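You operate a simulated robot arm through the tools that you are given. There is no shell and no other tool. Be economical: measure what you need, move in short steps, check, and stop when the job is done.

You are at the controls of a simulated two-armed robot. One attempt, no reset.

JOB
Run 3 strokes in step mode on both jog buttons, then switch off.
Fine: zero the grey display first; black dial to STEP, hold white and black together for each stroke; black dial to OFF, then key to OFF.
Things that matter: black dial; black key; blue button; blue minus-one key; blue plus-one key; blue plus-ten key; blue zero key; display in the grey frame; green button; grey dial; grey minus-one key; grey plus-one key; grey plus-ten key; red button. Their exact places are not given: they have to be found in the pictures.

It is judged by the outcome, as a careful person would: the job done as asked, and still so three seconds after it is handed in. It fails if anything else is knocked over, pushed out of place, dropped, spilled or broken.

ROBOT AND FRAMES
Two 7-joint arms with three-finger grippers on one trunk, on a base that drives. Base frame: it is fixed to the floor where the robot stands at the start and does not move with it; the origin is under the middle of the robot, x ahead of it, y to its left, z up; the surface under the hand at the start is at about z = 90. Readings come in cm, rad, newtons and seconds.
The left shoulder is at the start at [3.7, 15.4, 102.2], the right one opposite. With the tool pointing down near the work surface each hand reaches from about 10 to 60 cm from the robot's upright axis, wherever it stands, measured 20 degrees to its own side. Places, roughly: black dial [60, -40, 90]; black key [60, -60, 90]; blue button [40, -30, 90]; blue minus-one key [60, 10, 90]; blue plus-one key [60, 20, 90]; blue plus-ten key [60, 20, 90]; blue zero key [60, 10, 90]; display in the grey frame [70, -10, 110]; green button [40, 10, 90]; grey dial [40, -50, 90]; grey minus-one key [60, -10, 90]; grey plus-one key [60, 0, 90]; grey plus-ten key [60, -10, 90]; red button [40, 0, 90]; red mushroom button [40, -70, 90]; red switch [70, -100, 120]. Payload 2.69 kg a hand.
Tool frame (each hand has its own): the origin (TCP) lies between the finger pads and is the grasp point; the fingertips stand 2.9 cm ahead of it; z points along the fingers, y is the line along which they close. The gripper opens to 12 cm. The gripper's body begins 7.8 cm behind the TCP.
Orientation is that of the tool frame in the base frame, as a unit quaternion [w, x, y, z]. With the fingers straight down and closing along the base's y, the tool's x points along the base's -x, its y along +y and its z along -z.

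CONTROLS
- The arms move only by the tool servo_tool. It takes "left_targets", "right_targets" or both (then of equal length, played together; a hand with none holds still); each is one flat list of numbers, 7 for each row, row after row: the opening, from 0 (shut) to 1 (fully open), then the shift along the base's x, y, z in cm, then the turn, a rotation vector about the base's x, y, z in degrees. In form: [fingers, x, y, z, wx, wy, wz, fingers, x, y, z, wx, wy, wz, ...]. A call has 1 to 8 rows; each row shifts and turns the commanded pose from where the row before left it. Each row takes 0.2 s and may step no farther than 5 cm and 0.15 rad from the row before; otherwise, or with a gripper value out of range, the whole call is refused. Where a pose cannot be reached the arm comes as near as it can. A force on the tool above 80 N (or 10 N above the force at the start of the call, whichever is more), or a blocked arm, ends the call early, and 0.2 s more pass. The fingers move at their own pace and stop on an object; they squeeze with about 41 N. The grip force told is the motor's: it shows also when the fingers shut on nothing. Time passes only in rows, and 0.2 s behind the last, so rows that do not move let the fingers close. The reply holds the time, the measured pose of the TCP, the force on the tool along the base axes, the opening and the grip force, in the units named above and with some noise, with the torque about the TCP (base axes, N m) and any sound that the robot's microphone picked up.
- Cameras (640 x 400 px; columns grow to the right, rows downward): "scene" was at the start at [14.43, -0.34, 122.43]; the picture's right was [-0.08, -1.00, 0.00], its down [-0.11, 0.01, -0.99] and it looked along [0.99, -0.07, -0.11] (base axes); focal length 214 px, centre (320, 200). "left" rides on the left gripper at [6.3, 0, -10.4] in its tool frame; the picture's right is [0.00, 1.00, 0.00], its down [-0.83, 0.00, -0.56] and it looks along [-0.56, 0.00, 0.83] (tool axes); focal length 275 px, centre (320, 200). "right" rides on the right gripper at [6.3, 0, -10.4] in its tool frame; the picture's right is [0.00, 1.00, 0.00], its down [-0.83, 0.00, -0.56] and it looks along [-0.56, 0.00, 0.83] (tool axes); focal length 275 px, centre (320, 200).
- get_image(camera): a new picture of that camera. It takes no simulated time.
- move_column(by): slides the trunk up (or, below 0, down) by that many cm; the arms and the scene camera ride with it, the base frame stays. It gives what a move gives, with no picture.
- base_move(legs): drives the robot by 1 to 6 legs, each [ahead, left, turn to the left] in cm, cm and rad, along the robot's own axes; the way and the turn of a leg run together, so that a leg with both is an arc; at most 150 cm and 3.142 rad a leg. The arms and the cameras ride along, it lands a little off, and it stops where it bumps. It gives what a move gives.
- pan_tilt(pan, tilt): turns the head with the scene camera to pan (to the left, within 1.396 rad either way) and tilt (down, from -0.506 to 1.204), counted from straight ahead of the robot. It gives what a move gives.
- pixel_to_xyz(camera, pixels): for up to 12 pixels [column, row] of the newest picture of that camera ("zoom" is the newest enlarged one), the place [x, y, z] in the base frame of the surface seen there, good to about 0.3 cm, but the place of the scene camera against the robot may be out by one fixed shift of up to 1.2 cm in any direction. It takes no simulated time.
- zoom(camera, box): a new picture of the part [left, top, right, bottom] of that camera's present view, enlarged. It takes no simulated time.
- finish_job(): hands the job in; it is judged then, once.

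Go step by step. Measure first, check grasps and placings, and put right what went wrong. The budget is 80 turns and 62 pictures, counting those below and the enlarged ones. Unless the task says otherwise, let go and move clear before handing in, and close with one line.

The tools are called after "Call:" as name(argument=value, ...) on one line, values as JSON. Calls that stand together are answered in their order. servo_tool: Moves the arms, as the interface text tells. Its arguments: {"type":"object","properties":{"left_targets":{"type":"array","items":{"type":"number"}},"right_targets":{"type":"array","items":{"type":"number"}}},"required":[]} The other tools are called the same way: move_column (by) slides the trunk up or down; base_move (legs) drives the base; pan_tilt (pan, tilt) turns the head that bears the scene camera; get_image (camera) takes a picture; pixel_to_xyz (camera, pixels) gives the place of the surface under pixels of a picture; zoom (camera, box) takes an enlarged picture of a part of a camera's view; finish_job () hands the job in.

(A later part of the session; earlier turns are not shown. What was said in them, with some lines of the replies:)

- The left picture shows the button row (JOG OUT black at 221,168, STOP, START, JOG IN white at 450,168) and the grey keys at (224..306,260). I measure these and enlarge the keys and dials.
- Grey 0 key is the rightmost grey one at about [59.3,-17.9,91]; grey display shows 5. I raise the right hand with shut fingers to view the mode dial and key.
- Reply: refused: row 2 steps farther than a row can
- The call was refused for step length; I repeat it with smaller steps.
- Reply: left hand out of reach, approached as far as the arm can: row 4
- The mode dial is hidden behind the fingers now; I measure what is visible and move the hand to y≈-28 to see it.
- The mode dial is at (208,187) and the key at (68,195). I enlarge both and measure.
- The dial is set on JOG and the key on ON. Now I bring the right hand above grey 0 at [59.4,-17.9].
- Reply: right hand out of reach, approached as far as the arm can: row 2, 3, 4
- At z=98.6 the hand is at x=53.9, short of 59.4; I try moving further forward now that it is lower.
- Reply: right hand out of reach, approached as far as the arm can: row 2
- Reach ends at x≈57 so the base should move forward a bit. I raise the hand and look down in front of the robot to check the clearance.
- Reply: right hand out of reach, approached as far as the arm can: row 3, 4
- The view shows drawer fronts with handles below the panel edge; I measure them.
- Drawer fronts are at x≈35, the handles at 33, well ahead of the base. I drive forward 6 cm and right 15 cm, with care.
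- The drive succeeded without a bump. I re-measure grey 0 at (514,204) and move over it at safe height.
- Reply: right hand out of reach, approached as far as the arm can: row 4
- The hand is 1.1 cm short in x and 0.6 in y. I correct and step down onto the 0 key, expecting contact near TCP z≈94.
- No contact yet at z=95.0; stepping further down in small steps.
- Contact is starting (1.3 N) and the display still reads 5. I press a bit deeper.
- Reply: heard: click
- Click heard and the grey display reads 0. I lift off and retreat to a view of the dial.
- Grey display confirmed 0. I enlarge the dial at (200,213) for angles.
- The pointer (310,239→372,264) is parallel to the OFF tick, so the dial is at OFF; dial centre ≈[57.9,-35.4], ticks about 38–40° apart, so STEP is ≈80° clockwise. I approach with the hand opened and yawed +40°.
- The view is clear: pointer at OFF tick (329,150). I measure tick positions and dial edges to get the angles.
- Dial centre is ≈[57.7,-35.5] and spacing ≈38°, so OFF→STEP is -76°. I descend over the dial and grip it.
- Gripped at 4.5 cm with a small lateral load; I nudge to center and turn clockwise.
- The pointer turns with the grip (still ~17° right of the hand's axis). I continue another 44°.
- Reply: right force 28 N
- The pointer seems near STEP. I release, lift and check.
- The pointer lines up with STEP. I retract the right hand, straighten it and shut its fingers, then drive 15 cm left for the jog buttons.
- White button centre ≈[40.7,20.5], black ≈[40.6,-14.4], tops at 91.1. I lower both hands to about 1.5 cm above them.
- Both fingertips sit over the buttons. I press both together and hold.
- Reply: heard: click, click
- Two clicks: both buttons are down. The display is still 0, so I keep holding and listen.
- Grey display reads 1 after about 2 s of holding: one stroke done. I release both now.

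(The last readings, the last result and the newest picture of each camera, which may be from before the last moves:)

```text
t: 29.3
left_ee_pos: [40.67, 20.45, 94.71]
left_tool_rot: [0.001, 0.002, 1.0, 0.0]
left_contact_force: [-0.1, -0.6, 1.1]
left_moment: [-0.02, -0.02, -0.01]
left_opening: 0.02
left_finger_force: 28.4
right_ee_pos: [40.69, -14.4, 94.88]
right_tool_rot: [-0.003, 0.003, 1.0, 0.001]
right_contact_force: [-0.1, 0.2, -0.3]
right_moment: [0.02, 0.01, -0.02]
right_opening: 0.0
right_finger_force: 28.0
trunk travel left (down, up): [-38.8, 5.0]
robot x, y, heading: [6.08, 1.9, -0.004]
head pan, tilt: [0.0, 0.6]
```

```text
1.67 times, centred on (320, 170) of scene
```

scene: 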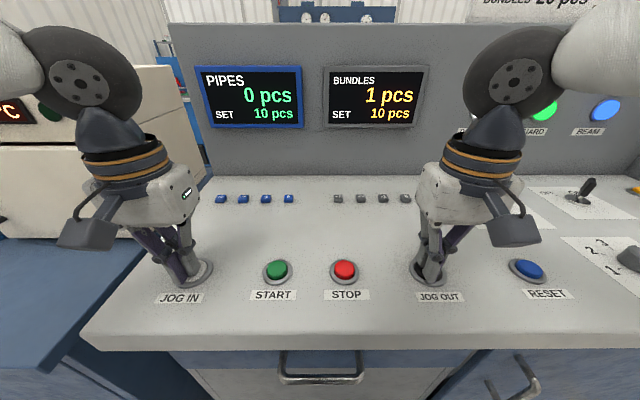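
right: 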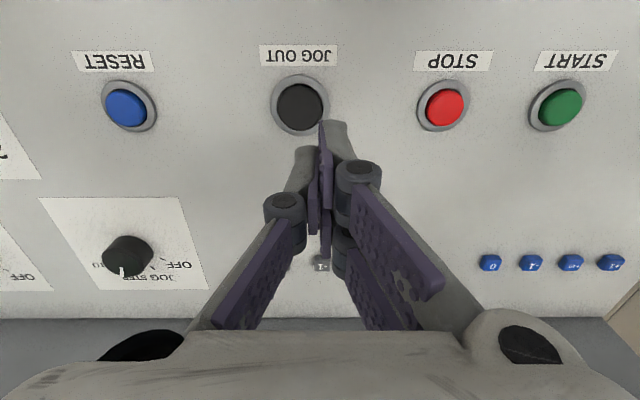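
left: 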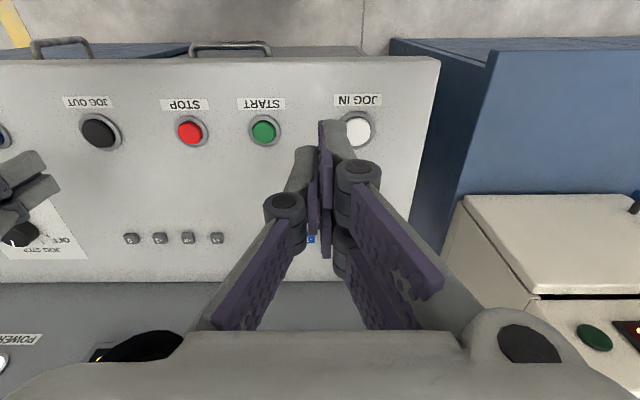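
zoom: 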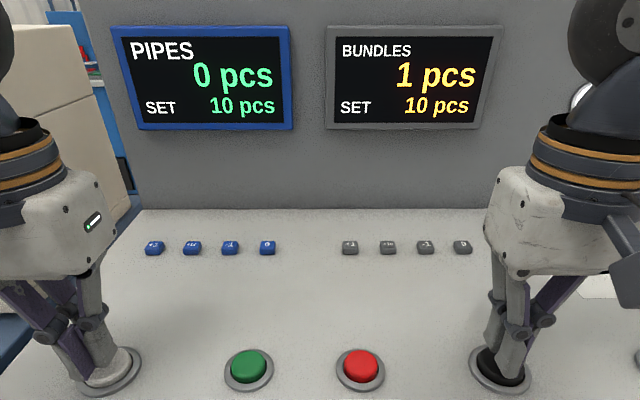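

Count stays at 1 with the buttons released. Second stroke: press and hold.

Call:
servo_tool(left_targets=[0, 0, 0, -1.4, 0, 0, 0, 0, 0, 0, 0, 0, 0, 0, 0, 0, 0, 0, 0, 0, 0, 0, 0, 0, 0, 0, 0, 0, 0, 0, 0, 0, 0, 0, 0, 0, 0, 0, 0, 0, 0, 0, 0, 0, 0, 0, 0, 0, 0, 0, 0, 0, 0, 0, 0, 0], right_targets=[0, 0, 0, -1.4, 0, 0, 0, 0, 0, 0, 0, 0, 0, 0, 0, 0, 0, 0, 0, 0, 0, 0, 0, 0, 0, 0, 0, 0, 0, 0, 0, 0, 0, 0, 0, 0, 0, 0, 0, 0, 0, 0, 0, 0, 0, 0, 0, 0, 0, 0, 0, 0, 0, 0, 0, 0])

Call:
servo_tool(left_targets=[0, 0, 0, 0, 0, 0, 0, 0, 0, 0, 0, 0, 0, 0], right_targets=[0, 0, 0, 0, 0, 0, 0, 0, 0, 0, 0, 0, 0, 0])

Call:
zoom(camera="scene", box=[160, 50, 480, 290])

```text
t: 31.1
left_ee_pos: [40.56, 20.41, 93.44]
left_tool_rot: [0.002, 0.002, 1.0, -0.001]
left_contact_force: [0.5, -1.3, 4.6]
left_moment: [-0.01, -0.04, -0.02]
left_opening: 0.61
left_finger_force: 28.1
right_ee_pos: [40.73, -14.54, 93.31]
right_tool_rot: [-0.004, 0.003, 1.0, 0.002]
right_contact_force: [1.3, 0.6, 2.2]
right_moment: [0.02, -0.03, -0.01]
right_opening: 0.0
right_finger_force: 28.7
trunk travel left (down, up): [-38.8, 5.0]
robot x, y, heading: [5.87, 1.5, -0.0]
head pan, tilt: [0.0, 0.6]
heard: click, click
```

```text
t: 31.7
left_ee_pos: [40.69, 20.31, 93.28]
left_tool_rot: [0.001, 0.002, 1.0, -0.001]
left_contact_force: [-0.2, -1.6, 4.8]
left_moment: [-0.07, -0.04, 0.01]
left_opening: 0.61
left_finger_force: 28.4
right_ee_pos: [40.76, -14.62, 93.5]
right_tool_rot: [-0.004, 0.003, 1.0, 0.001]
right_contact_force: [1.6, 0.4, 2.2]
right_moment: [0.03, 0.0, 0.02]
right_opening: 0.03
right_finger_force: 28.6
trunk travel left (down, up): [-38.8, 5.0]
robot x, y, heading: [6.27, 1.7, -0.008]
head pan, tilt: [0.0, 0.6]
```

```text
1.67 times, centred on (320, 170) of scene
```

zoom: 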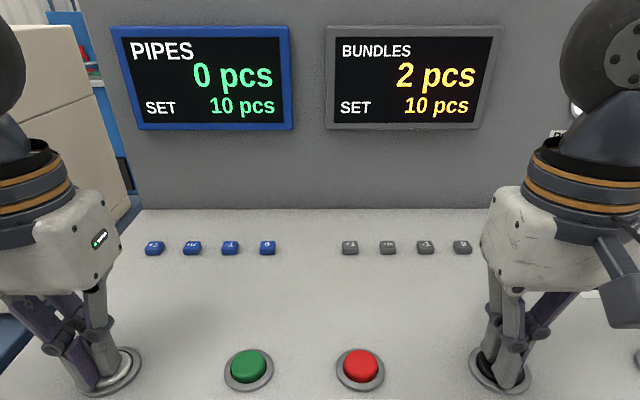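

The count is 2. I release, then press and hold for the third stroke.

Call:
servo_tool(left_targets=[0, 0, 0, 1.4, 0, 0, 0, 0, 0, 0, 0, 0, 0, 0, 0, 0, 0, 0, 0, 0, 0], right_targets=[0, 0, 0, 1.4, 0, 0, 0, 0, 0, 0, 0, 0, 0, 0, 0, 0, 0, 0, 0, 0, 0])

Call:
servo_tool(left_targets=[0, 0, 0, -1.4, 0, 0, 0, 0, 0, 0, 0, 0, 0, 0, 0, 0, 0, 0, 0, 0, 0, 0, 0, 0, 0, 0, 0, 0, 0, 0, 0, 0, 0, 0, 0, 0, 0, 0, 0, 0, 0, 0, 0, 0, 0, 0, 0, 0, 0, 0, 0, 0, 0, 0, 0, 0], right_targets=[0, 0, 0, -1.4, 0, 0, 0, 0, 0, 0, 0, 0, 0, 0, 0, 0, 0, 0, 0, 0, 0, 0, 0, 0, 0, 0, 0, 0, 0, 0, 0, 0, 0, 0, 0, 0, 0, 0, 0, 0, 0, 0, 0, 0, 0, 0, 0, 0, 0, 0, 0, 0, 0, 0, 0, 0])

Call:
servo_tool(left_targets=[0, 0, 0, 0, 0, 0, 0, 0, 0, 0, 0, 0, 0, 0], right_targets=[0, 0, 0, 0, 0, 0, 0, 0, 0, 0, 0, 0, 0, 0])

Call:
zoom(camera="scene", box=[160, 50, 480, 290])

```text
t: 32.5
left_ee_pos: [40.78, 20.43, 94.77]
left_tool_rot: [0.001, 0.002, 1.0, -0.001]
left_contact_force: [0.2, 0.3, -0.8]
left_moment: [0.01, 0.01, -0.03]
left_opening: 0.0
left_finger_force: 28.6
right_ee_pos: [40.64, -14.34, 94.65]
right_tool_rot: [-0.003, 0.002, 1.0, 0.001]
right_contact_force: [-0.7, -0.1, 0.8]
right_moment: [0.01, -0.01, 0.0]
right_opening: 0.02
right_finger_force: 28.3
trunk travel left (down, up): [-38.8, 5.0]
robot x, y, heading: [6.04, 1.84, 0.002]
head pan, tilt: [0.0, 0.6]
```

```text
t: 34.3
left_ee_pos: [40.85, 20.39, 93.44]
left_tool_rot: [0.001, 0.001, 1.0, 0.0]
left_contact_force: [0.0, -1.0, 3.2]
left_moment: [-0.03, -0.02, -0.03]
left_opening: 0.0
left_finger_force: 28.3
right_ee_pos: [40.67, -14.46, 93.24]
right_tool_rot: [-0.004, 0.002, 1.0, 0.002]
right_contact_force: [0.4, 0.7, 3.5]
right_moment: [0.03, -0.03, 0.02]
right_opening: 0.02
right_finger_force: 28.3
trunk travel left (down, up): [-38.8, 5.0]
robot x, y, heading: [6.36, 1.96, -0.001]
head pan, tilt: [0.0, 0.6]
heard: click, click
```

```text
t: 34.9
left_ee_pos: [40.88, 20.42, 93.51]
left_tool_rot: [0.0, 0.002, 1.0, -0.001]
left_contact_force: [0.6, -0.9, 3.3]
left_moment: [-0.04, 0.02, 0.02]
left_opening: 0.0
left_finger_force: 28.6
right_ee_pos: [40.62, -14.51, 93.38]
right_tool_rot: [-0.004, 0.003, 1.0, 0.001]
right_contact_force: [1.3, 0.7, 2.7]
right_moment: [-0.01, -0.03, -0.02]
right_opening: 0.0
right_finger_force: 28.2
trunk travel left (down, up): [-38.8, 5.0]
robot x, y, heading: [6.07, 2.02, -0.009]
head pan, tilt: [0.0, 0.6]
```

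```text
1.67 times, centred on (320, 170) of scene
```

zoom: 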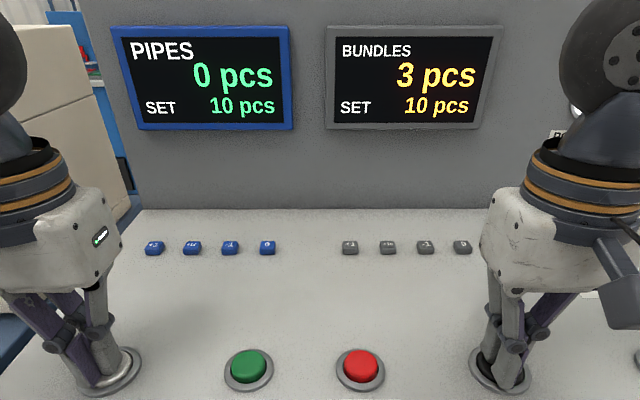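

Count is 3. I release both, raise the hands clear, then drive right 30 and forward 4 so that dial and key are both in reach.

Call:
servo_tool(left_targets=[0, 0, 0, 2, 0, 0, 0, 0, 0, 0, 4, 0, 0, 0, 0, -1, -0.8, 4, 0, 0, 0, 0, -2, -1, 4, 0, 0, 0, 0, -2, -1, 4, 0, 0, 0, 0, -1.5, -1, 4, 0, 0, 0], right_targets=[0, 0, 0, 2, 0, 0, 0, 0, 0, 0, 4, 0, 0, 0, 0, 0, 0, 3, 0, 0, 0, 0, 0, -3, 2, 0, 0, 0, 0, 0, -3, 0, 0, 0, 0, 0, 0, -3, 0, 0, 0, 0])

Call:
base_move(legs=[[0, -30, 0], [4, 0, 0]])

Call:
get_image(camera="right")

Call:
get_image(camera="scene")

```text
t: 36.3
left_ee_pos: [34.08, 16.16, 115.82]
left_tool_rot: [0.001, 0.002, 1.0, 0.0]
left_contact_force: [-1.0, 0.2, -0.2]
left_moment: [0.04, 0.01, 0.05]
left_opening: 0.0
left_finger_force: 28.6
right_ee_pos: [40.65, -23.62, 104.31]
right_tool_rot: [-0.004, 0.003, 1.0, 0.002]
right_contact_force: [-0.3, -0.4, 0.0]
right_moment: [0.01, -0.04, -0.01]
right_opening: 0.0
right_finger_force: 28.7
trunk travel left (down, up): [-38.8, 5.0]
robot x, y, heading: [5.95, 1.51, -0.004]
head pan, tilt: [0.0, 0.6]
```

```text
t: 39.6
left_ee_pos: [38.05, -13.6, 115.63]
left_tool_rot: [0.001, 0.001, 1.0, -0.001]
left_contact_force: [0.4, -0.8, -0.4]
left_moment: [0.01, 0.05, 0.02]
left_opening: 0.0
left_finger_force: 28.0
right_ee_pos: [44.79, -53.66, 104.39]
right_tool_rot: [-0.004, 0.001, 1.0, 0.002]
right_contact_force: [0.8, -0.3, -0.5]
right_moment: [0.01, 0.05, -0.03]
right_opening: 0.0
right_finger_force: 28.5
trunk travel left (down, up): [-38.8, 5.0]
robot x, y, heading: [10.45, -28.54, -0.004]
head pan, tilt: [0.0, 0.6]
```

```text
27 pictures are left
```

right: 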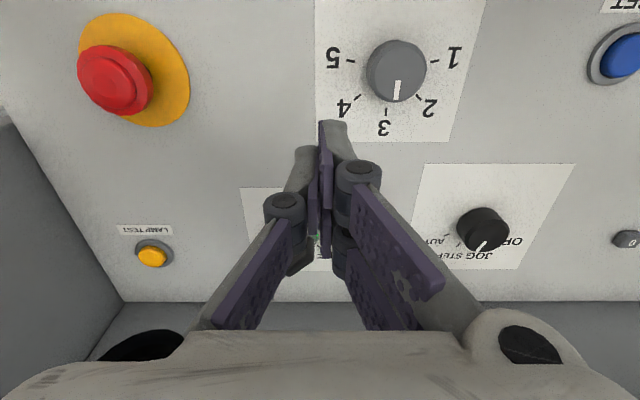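

```text
26 pictures are left
```

scene: 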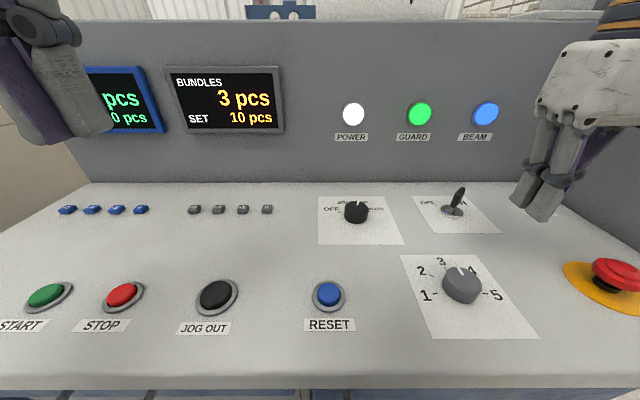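

The count holds at 3 and the lamps are unchanged. I bring the right hand over the black dial, opened and yawed -36°, to turn it back to OFF.

Call:
servo_tool(right_targets=[0, 0, 4, 0, 0, 0, -7, 0.3, 0, 4.5, 0, 0, 0, -7, 0.6, 2.5, 4, -0.7, 0, 0, -7, 0.6, 3.5, 3, -1, 0, 0, -7, 0.6, 3.5, 2.5, -1, 0, 0, -8, 0.6, 3.3, 0, -1, 0, 0, 0])

Call:
get_image(camera="right")

```text
t: 41.0
left_ee_pos: [37.96, -13.84, 115.6]
left_tool_rot: [0.001, 0.001, 1.0, 0.0]
left_contact_force: [0.1, -0.3, 0.0]
left_moment: [0.01, 0.02, -0.02]
left_opening: 0.0
left_finger_force: 28.6
right_ee_pos: [57.56, -35.68, 100.65]
right_tool_rot: [-0.003, 0.311, 0.95, 0.002]
right_contact_force: [0.2, 0.6, -0.1]
right_moment: [0.0, -0.02, 0.0]
right_opening: 7.22
right_finger_force: 0.0
trunk travel left (down, up): [-38.8, 5.0]
robot x, y, heading: [9.97, -28.33, -0.004]
head pan, tilt: [0.0, 0.6]
```

```text
25 pictures are left
```

right: 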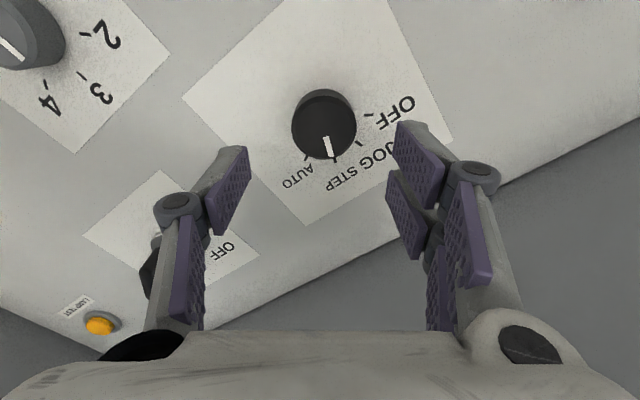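

The dial (325,125) is centred between the fingers. I descend, grip and start turning counterclockwise.

Call:
servo_tool(right_targets=[0.6, 0.1, 0.1, -3.5, 0, 0, 0, 0.6, 0, 0, -3.5, 0, 0, 0, 0.25, 0, 0, 0, 0, 0, 0, 0.25, 0, 0, 0, 0, 0, 0, 0.25, 0, 0, 0, 0, 0, 0])

Call:
servo_tool(right_targets=[0.25, 0, 0, 0, 0, 0, 8, 0.25, 0, 0, 0, 0, 0, 8, 0.25, 0, 0, 0, 0, 0, 8, 0.25, 0, 0, 0, 0, 0, 8, 0.25, 0, 0, 0, 0, 0, 8])

Call:
servo_tool(right_targets=[0.25, 0, 0, 0, 0, 0, 8, 0.25, 0, 0, 0, 0, 0, 8, 0.25, 0, 0, 0, 0, 0, 8, 0.25, 0, 0, 0, 0, 0, 8, 0.25, 0, 0, 0, 0, 0, 4, 0.25, 0, 0, 0, 0, 0, 0])

Call:
get_image(camera="right")

```text
t: 42.2
left_ee_pos: [38.0, -13.64, 115.55]
left_tool_rot: [0.001, 0.001, 1.0, -0.001]
left_contact_force: [-0.3, 0.5, -0.2]
left_moment: [-0.05, 0.0, -0.04]
left_opening: 0.0
left_finger_force: 28.7
right_ee_pos: [57.79, -35.38, 93.57]
right_tool_rot: [-0.003, 0.31, 0.951, 0.002]
right_contact_force: [3.6, 3.7, -0.3]
right_moment: [0.41, -0.96, -0.01]
right_opening: 4.52
right_finger_force: 45.2
trunk travel left (down, up): [-38.8, 5.0]
robot x, y, heading: [10.05, -28.53, -0.003]
head pan, tilt: [0.0, 0.6]
```

```text
t: 43.4
left_ee_pos: [37.94, -13.94, 115.57]
left_tool_rot: [0.001, 0.001, 1.0, 0.001]
left_contact_force: [-0.7, -0.8, -0.5]
left_moment: [-0.01, 0.01, 0.0]
left_opening: 0.02
left_finger_force: 28.5
right_ee_pos: [57.67, -35.61, 93.71]
right_tool_rot: [-0.004, -0.032, 0.999, 0.001]
right_contact_force: [1.9, -12.2, 1.3]
right_moment: [-0.4, -0.64, -0.08]
right_opening: 4.53
right_finger_force: 45.5
trunk travel left (down, up): [-38.8, 5.0]
robot x, y, heading: [10.19, -28.57, -0.003]
head pan, tilt: [0.0, 0.6]
```

```text
t: 44.8
left_ee_pos: [37.99, -14.12, 115.62]
left_tool_rot: [0.0, 0.002, 1.0, 0.001]
left_contact_force: [0.0, 0.9, 0.5]
left_moment: [-0.01, -0.01, -0.02]
left_opening: 0.0
left_finger_force: 28.4
right_ee_pos: [57.68, -35.83, 93.57]
right_tool_rot: [-0.003, -0.341, 0.94, -0.002]
right_contact_force: [11.1, -27.1, 9.0]
right_moment: [-0.91, 0.41, 0.0]
right_opening: 4.52
right_finger_force: 45.0
trunk travel left (down, up): [-38.8, 5.0]
robot x, y, heading: [9.99, -28.29, -0.002]
head pan, tilt: [0.0, 0.6]
```

```text
24 pictures are left
```

right: 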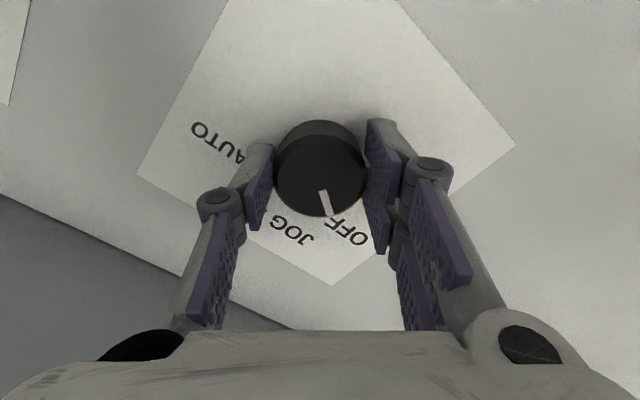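

The pointer is at OFF. I release, lift and verify.

Call:
servo_tool(right_targets=[0.6, 0, 0, 0, 0, 0, 0, 0.6, 0, 0, 0, 0, 0, 0, 0.6, 0, 0, 3, 0, 0, 0, 0.6, 0, 0, 4, 0, 0, 0, 0.6, 0, 0, 1, 0, 0, 0])

Call:
zoom(camera="right", box=[200, 60, 440, 210])

```text
t: 46.0
left_ee_pos: [37.97, -13.69, 115.58]
left_tool_rot: [0.002, 0.001, 1.0, -0.001]
left_contact_force: [-0.3, 0.9, 0.3]
left_moment: [-0.02, 0.0, -0.02]
left_opening: 0.01
left_finger_force: 27.9
right_ee_pos: [57.63, -35.61, 101.7]
right_tool_rot: [-0.004, -0.34, 0.94, 0.001]
right_contact_force: [-0.4, 0.2, 1.5]
right_moment: [-0.02, 0.01, 0.02]
right_opening: 7.19
right_finger_force: 0.1
trunk travel left (down, up): [-38.8, 5.0]
robot x, y, heading: [10.07, -28.45, -0.003]
head pan, tilt: [0.0, 0.6]
```

```text
2.67 times, centred on (320, 135) of right
```

zoom: 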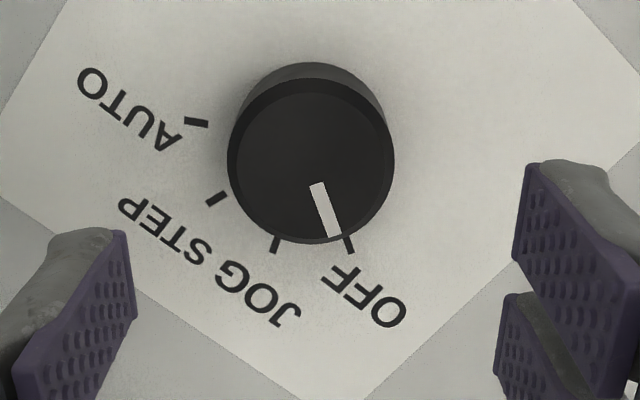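

Dial is at OFF. Next I move over the key at about [58.7,-55] at greater height, hand straightened.

Call:
servo_tool(right_targets=[0.6, 0, -1, 3, 0, 0, -7, 0.6, 0, -3.5, 2, 0, 0, -7, 0.6, 0, -4, 0, 0, 0, -7, 0.6, 0, -4, 0, 0, 0, -7, 0.6, 0.5, -4, 0, 0, 0, -6, 0.6, 0.5, -3, 0, 0, 0, -6])

Call:
get_image(camera="right")

```text
t: 47.4
left_ee_pos: [37.84, -13.66, 115.64]
left_tool_rot: [0.001, 0.001, 1.0, -0.001]
left_contact_force: [0.9, -0.7, 0.0]
left_moment: [0.0, -0.03, -0.01]
left_opening: 0.0
left_finger_force: 28.9
right_ee_pos: [58.59, -55.05, 106.6]
right_tool_rot: [-0.003, 0.003, 1.0, 0.002]
right_contact_force: [-0.2, -0.4, 0.9]
right_moment: [0.0, 0.0, 0.01]
right_opening: 7.21
right_finger_force: 0.1
trunk travel left (down, up): [-38.8, 5.0]
robot x, y, heading: [10.09, -28.8, -0.006]
head pan, tilt: [0.0, 0.6]
```

```text
22 pictures are left
```

right: 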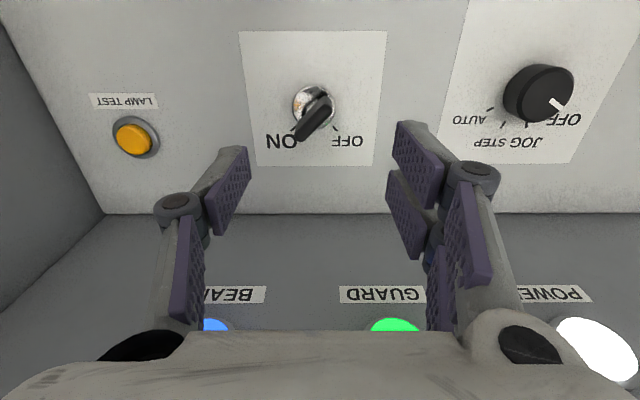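

Call:
zoom(camera="right", box=[256, 70, 384, 150])

```text
5.00 times, centred on (320, 110) of right
```

zoom: 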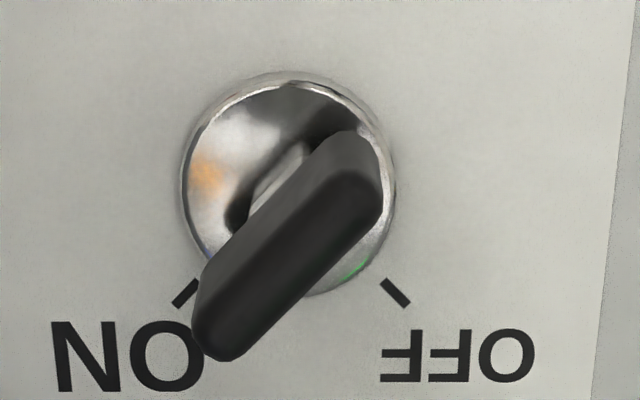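

Call:
pixel_to_xyz(camera="zoom", pixels=[[220, 335], [360, 190], [290, 265], [195, 285], [180, 302], [387, 283], [405, 302], [290, 75], [184, 185], [394, 185], [330, 150], [215, 280]])

```text
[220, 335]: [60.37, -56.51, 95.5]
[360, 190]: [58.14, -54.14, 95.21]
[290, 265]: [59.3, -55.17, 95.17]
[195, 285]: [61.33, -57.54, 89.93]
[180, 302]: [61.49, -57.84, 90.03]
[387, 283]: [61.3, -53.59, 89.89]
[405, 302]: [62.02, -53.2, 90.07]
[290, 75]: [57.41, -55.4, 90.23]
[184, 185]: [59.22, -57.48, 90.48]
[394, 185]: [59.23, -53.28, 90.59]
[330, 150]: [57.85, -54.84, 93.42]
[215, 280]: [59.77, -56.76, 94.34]
```

Key blade: top from [58.1,-54.1] to [60.4,-56.5] at z 95.3, centre [59.25,-55.35], pointing -45°; OFF tick at about +44°, so +90° turn. I yaw the hand to -45° and descend to straddle the blade.

Call:
servo_tool(right_targets=[0.5, 0.66, -0.3, 0, 0, 0, -8, 0.5, 0, 0, 0, 0, 0, -8, 0.5, 0, 0, 0, 0, 0, -8, 0.5, 0, 0, 0, 0, 0, -8, 0.5, 0, 0, 0, 0, 0, -8, 0.5, 0, 0, -1.5, 0, 0, -5, 0.5, 0, 0, -2, 0, 0, 0])

Call:
get_image(camera="right")

```text
t: 49.0
left_ee_pos: [37.97, -13.79, 115.54]
left_tool_rot: [0.001, 0.001, 1.0, -0.001]
left_contact_force: [0.2, -0.2, 1.3]
left_moment: [0.0, -0.02, 0.0]
left_opening: 0.02
left_finger_force: 28.4
right_ee_pos: [59.47, -55.21, 103.17]
right_tool_rot: [-0.002, 0.385, 0.923, 0.004]
right_contact_force: [0.5, 0.0, 0.2]
right_moment: [0.02, -0.02, -0.02]
right_opening: 5.97
right_finger_force: 0.1
trunk travel left (down, up): [-38.8, 5.0]
robot x, y, heading: [9.96, -28.5, -0.003]
head pan, tilt: [0.0, 0.6]
```

```text
20 pictures are left
```

right: 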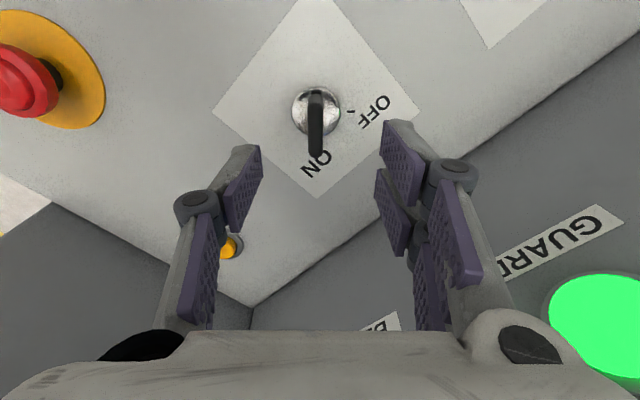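

The blade is vertical at column 316 between the fingers, well aligned. I descend and grip gently.

Call:
servo_tool(right_targets=[0.5, -0.15, -0.15, -3, 0, 0, 0, 0.5, 0, 0, -3, 0, 0, 0, 0.5, 0, 0, -2, 0, 0, 0, 0.5, 0, 0, 0, 0, 0, 0])

Call:
get_image(camera="right")

```text
t: 50.0
left_ee_pos: [38.06, -13.74, 115.64]
left_tool_rot: [0.001, 0.001, 1.0, -0.001]
left_contact_force: [1.0, -0.1, -0.8]
left_moment: [-0.02, -0.01, 0.0]
left_opening: 0.0
left_finger_force: 28.3
right_ee_pos: [59.12, -55.23, 95.08]
right_tool_rot: [-0.003, 0.383, 0.924, 0.002]
right_contact_force: [-0.5, -0.4, -0.3]
right_moment: [0.02, 0.03, -0.04]
right_opening: 5.99
right_finger_force: 0.0
trunk travel left (down, up): [-38.8, 5.0]
robot x, y, heading: [10.27, -27.92, -0.006]
head pan, tilt: [0.0, 0.6]
```

```text
19 pictures are left
```

right: 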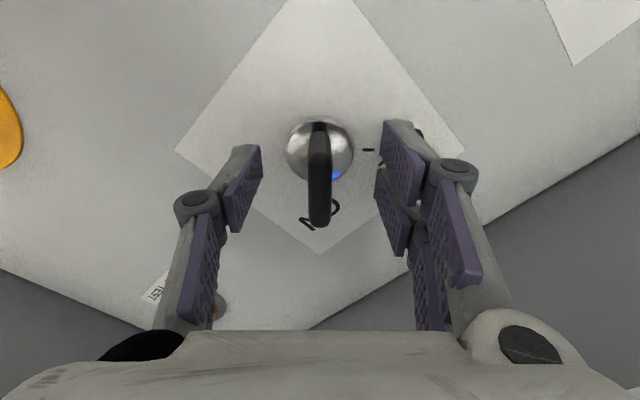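

The blade sits at column 320, centred. I close on it.

Call:
servo_tool(right_targets=[0.2, 0, 0, 0, 0, 0, 0, 0, 0, 0, 0, 0, 0, 0, 0, 0, 0, 0, 0, 0, 0])

Call:
servo_tool(right_targets=[0, 0, 0, 0, 0, 0, 8, 0, 0, 0, 0, 0, 0, 8, 0, 0, 0, 0, 0, 0, 8])

Call:
get_image(camera="right")

```text
t: 50.8
left_ee_pos: [38.02, -13.73, 115.61]
left_tool_rot: [0.001, 0.0, 1.0, 0.0]
left_contact_force: [0.6, 0.4, -0.4]
left_moment: [0.02, 0.0, 0.01]
left_opening: 0.0
left_finger_force: 28.6
right_ee_pos: [59.17, -55.27, 95.16]
right_tool_rot: [-0.003, 0.385, 0.923, 0.002]
right_contact_force: [-1.6, -0.6, -0.5]
right_moment: [-0.04, -0.03, 0.38]
right_opening: 1.09
right_finger_force: 38.1
trunk travel left (down, up): [-38.8, 5.0]
robot x, y, heading: [9.83, -28.51, -0.003]
head pan, tilt: [0.0, 0.6]
```

```text
t: 51.6
left_ee_pos: [38.0, -13.85, 115.64]
left_tool_rot: [0.001, 0.002, 1.0, 0.0]
left_contact_force: [0.1, -0.4, 0.2]
left_moment: [0.03, 0.02, -0.02]
left_opening: 0.0
left_finger_force: 28.5
right_ee_pos: [59.11, -55.44, 95.23]
right_tool_rot: [-0.002, 0.183, 0.983, 0.002]
right_contact_force: [0.0, -7.7, 6.7]
right_moment: [0.11, 1.0, -0.12]
right_opening: 1.1
right_finger_force: 37.9
trunk travel left (down, up): [-38.8, 5.0]
robot x, y, heading: [10.47, -28.48, 0.001]
head pan, tilt: [0.0, 0.6]
```

```text
18 pictures are left
```

right: 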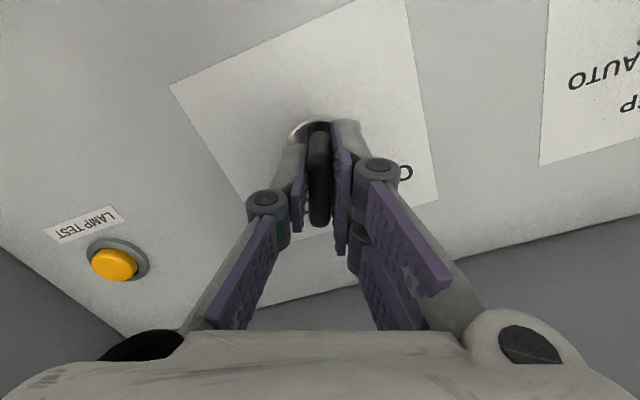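

The key turns with the grip under small forces (yaw now -21°). I continue another 66°.

Call:
servo_tool(right_targets=[0, 0, 0, 0, 0, 0, 8, 0, 0, 0, 0, 0, 0, 8, 0, 0, 0, 0, 0, 0, 8, 0, 0, 0, 0, 0, 0, 8])

Call:
servo_tool(right_targets=[0, 0, 0, 0, 0, 0, 8, 0, 0, 0, 0, 0, 0, 8, 0, 0, 0, 0, 0, 0, 8, 0, 0, 0, 0, 0, 0, 8, 0, 0, 0, 0, 0, 0, 2, 0, 0, 0, 0, 0, 0, 0])

Call:
get_image(camera="right")

```text
t: 52.6
left_ee_pos: [37.85, -13.95, 115.66]
left_tool_rot: [0.001, 0.002, 1.0, 0.001]
left_contact_force: [0.5, -0.2, 0.4]
left_moment: [0.01, -0.02, -0.01]
left_opening: 0.0
left_finger_force: 28.5
right_ee_pos: [59.09, -55.62, 95.16]
right_tool_rot: [-0.001, -0.095, 0.996, 0.0]
right_contact_force: [5.2, -24.7, 21.2]
right_moment: [-0.75, 0.54, -0.15]
right_opening: 1.05
right_finger_force: 38.1
trunk travel left (down, up): [-38.8, 5.0]
robot x, y, heading: [9.86, -28.29, -0.008]
head pan, tilt: [0.0, 0.6]
```

```text
t: 54.0
left_ee_pos: [37.94, -14.16, 115.7]
left_tool_rot: [0.002, 0.0, 1.0, 0.0]
left_contact_force: [-0.2, -0.4, 0.8]
left_moment: [0.01, -0.02, 0.01]
left_opening: 0.01
left_finger_force: 28.5
right_ee_pos: [59.24, -55.96, 95.08]
right_tool_rot: [-0.002, -0.381, 0.925, -0.003]
right_contact_force: [16.2, -32.9, 29.5]
right_moment: [-0.68, -0.67, -0.06]
right_opening: 1.1
right_finger_force: 38.1
trunk travel left (down, up): [-38.8, 5.0]
robot x, y, heading: [9.85, -28.17, -0.001]
head pan, tilt: [0.0, 0.6]
```

```text
17 pictures are left
```

right: 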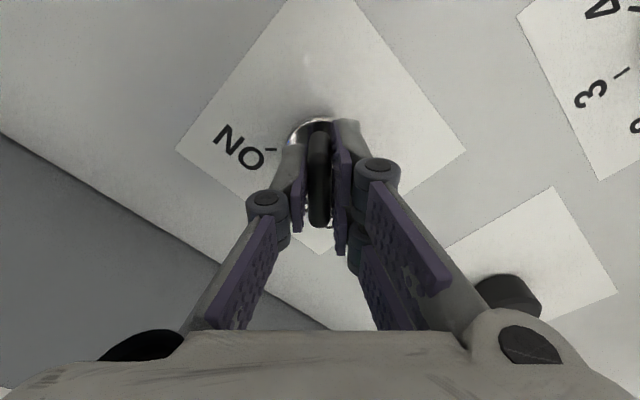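

The key now points to OFF. I open, lift straight up and check.

Call:
servo_tool(right_targets=[0.4, 0, 0, 0, 0, 0, 0, 0.5, 0, 0, 0, 0, 0, 0, 0.5, 0, 0, 0, 0, 0, 0, 0.5, 0, 0, 3, 0, 0, 0, 0.5, 0, 0, 4, 0, 0, 0, 0.5, 0, 0, 3, 0, 0, 0])

Call:
get_image(camera="right")

Call:
get_image(camera="scene")

```text
t: 55.4
left_ee_pos: [37.89, -13.6, 115.62]
left_tool_rot: [0.001, 0.001, 1.0, 0.0]
left_contact_force: [0.5, 0.5, 0.3]
left_moment: [-0.01, 0.01, -0.01]
left_opening: 0.0
left_finger_force: 27.6
right_ee_pos: [58.94, -55.2, 105.26]
right_tool_rot: [-0.004, -0.381, 0.925, 0.0]
right_contact_force: [-0.5, 0.0, -0.1]
right_moment: [0.01, -0.02, 0.01]
right_opening: 6.0
right_finger_force: 0.0
trunk travel left (down, up): [-38.8, 5.0]
robot x, y, heading: [9.81, -28.19, -0.006]
head pan, tilt: [0.0, 0.6]
```

```text
16 pictures are left
```

right: 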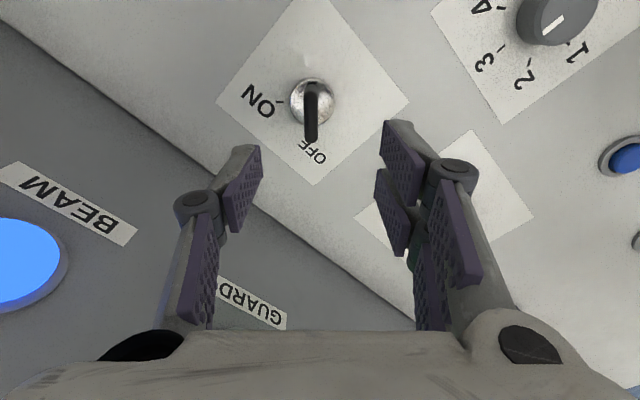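

```text
15 pictures are left
```

scene: 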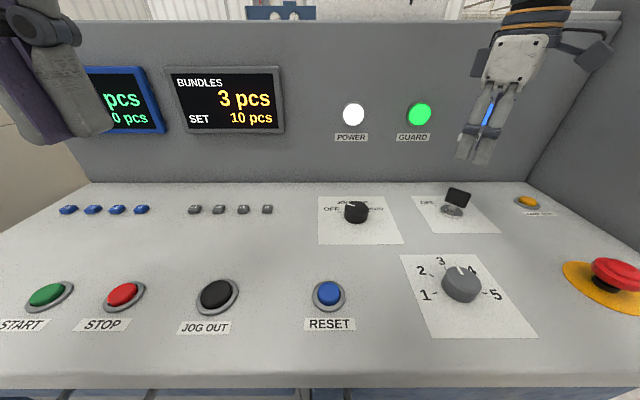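

The key seems at OFF, but the POWER lamp is still lit, so I check the key angle and the dial closely.

Call:
zoom(camera="right", box=[248, 60, 376, 180])

Call:
zoom(camera="scene", box=[300, 80, 560, 250])

```text
3.33 times, centred on (312, 120) of right
```

zoom: 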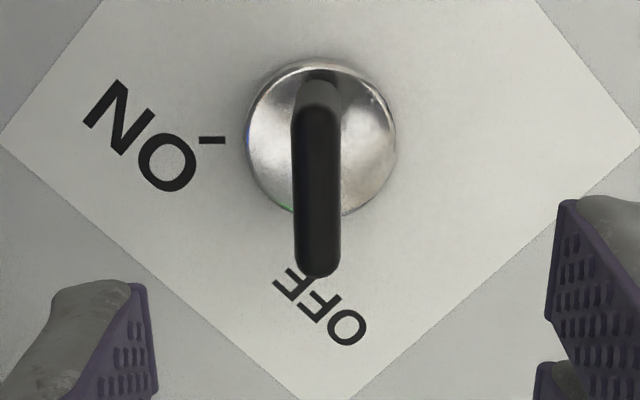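

```text
2.35 times, centred on (430, 165) of scene
```

zoom: 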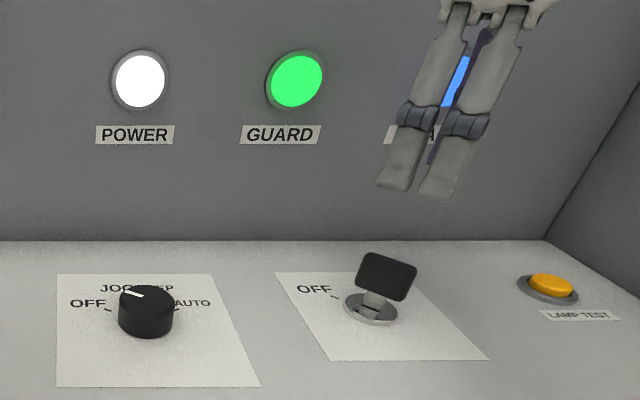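

The key lies over the OFF tick (exactly 90° from ON) and the dial is at OFF; the POWER lamp presumably shows mains supply. I retract the right hand clear and take a last look.

Call:
servo_tool(right_targets=[0.5, -1, 0, 3, 0, 0, -8, 0.5, -3, 0, 1, 0, 0, -8, 0.5, -3, 0, 0, 0, 0, -8, 0.5, -4, 0, 0, 0, 0, -8, 0.5, -4, 0, 0, 0, 0, -8, 0.5, -3, 0, 0, 0, 0, -5])

Call:
get_image(camera="scene")

Call:
get_image(camera="right")

```text
t: 56.8
left_ee_pos: [38.02, -13.72, 115.61]
left_tool_rot: [0.001, 0.001, 1.0, -0.001]
left_contact_force: [-0.1, -0.1, 0.1]
left_moment: [-0.02, -0.02, -0.01]
left_opening: 0.0
left_finger_force: 28.2
right_ee_pos: [41.0, -55.09, 109.11]
right_tool_rot: [-0.003, 0.003, 1.0, 0.001]
right_contact_force: [0.3, -0.7, 0.8]
right_moment: [0.02, -0.01, 0.02]
right_opening: 6.0
right_finger_force: 0.1
trunk travel left (down, up): [-38.8, 5.0]
robot x, y, heading: [9.99, -28.09, 0.001]
head pan, tilt: [0.0, 0.6]
```

```text
12 pictures are left
```

scene: 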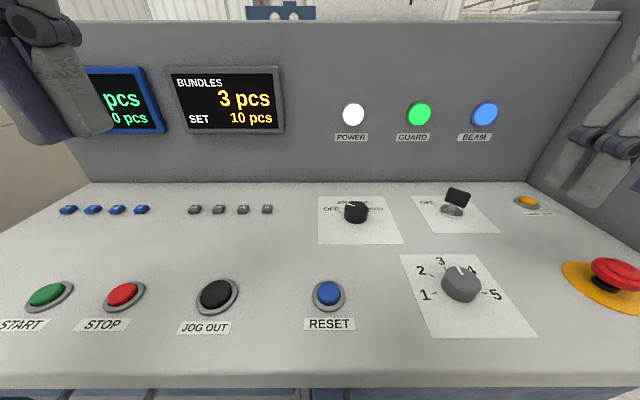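

```text
11 pictures are left
```

right: 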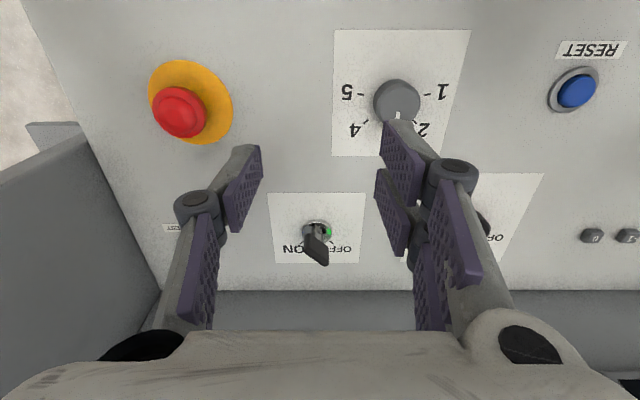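

The key at (317,240) looks closer to straight ahead in this view; I enlarge it to make sure.

Call:
zoom(camera="right", box=[256, 180, 384, 270])

Call:
zoom(camera="scene", box=[310, 170, 510, 260])

```text
4.44 times, centred on (320, 225) of right
```

zoom: 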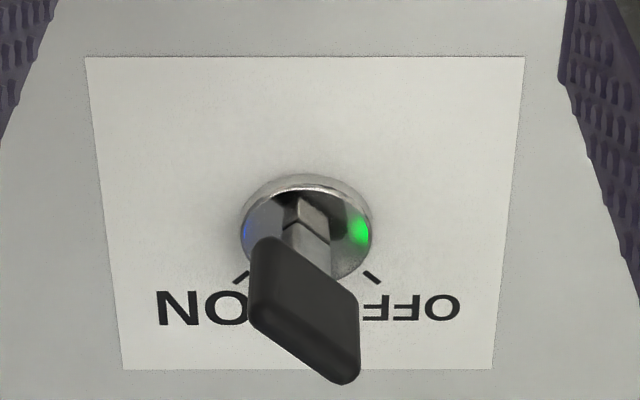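

```text
3.20 times, centred on (410, 215) of scene
```

zoom: 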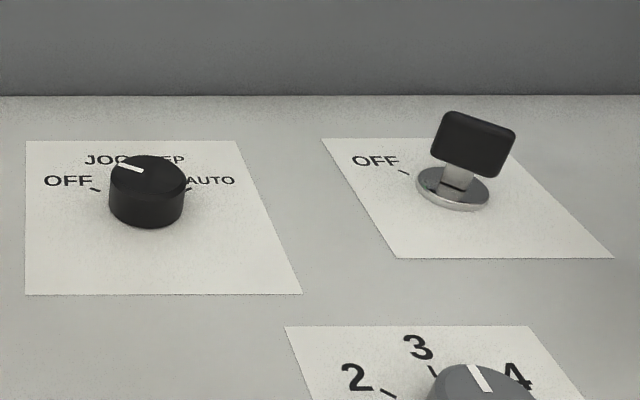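

The blade's diagonal runs parallel to the OFF tick, the black dial points to OFF, the grey display reads 3, and both hands are clear. I hand in.

Call:
finish_job()

```text
The job is handed in.
```

The job is done: I zeroed the grey display, ran three two-hand strokes in STEP (it now reads 3), then turned the black dial to OFF and the key to OFF. The POWER, GUARD and BEAM lamps stayed lit after the key went to OFF.
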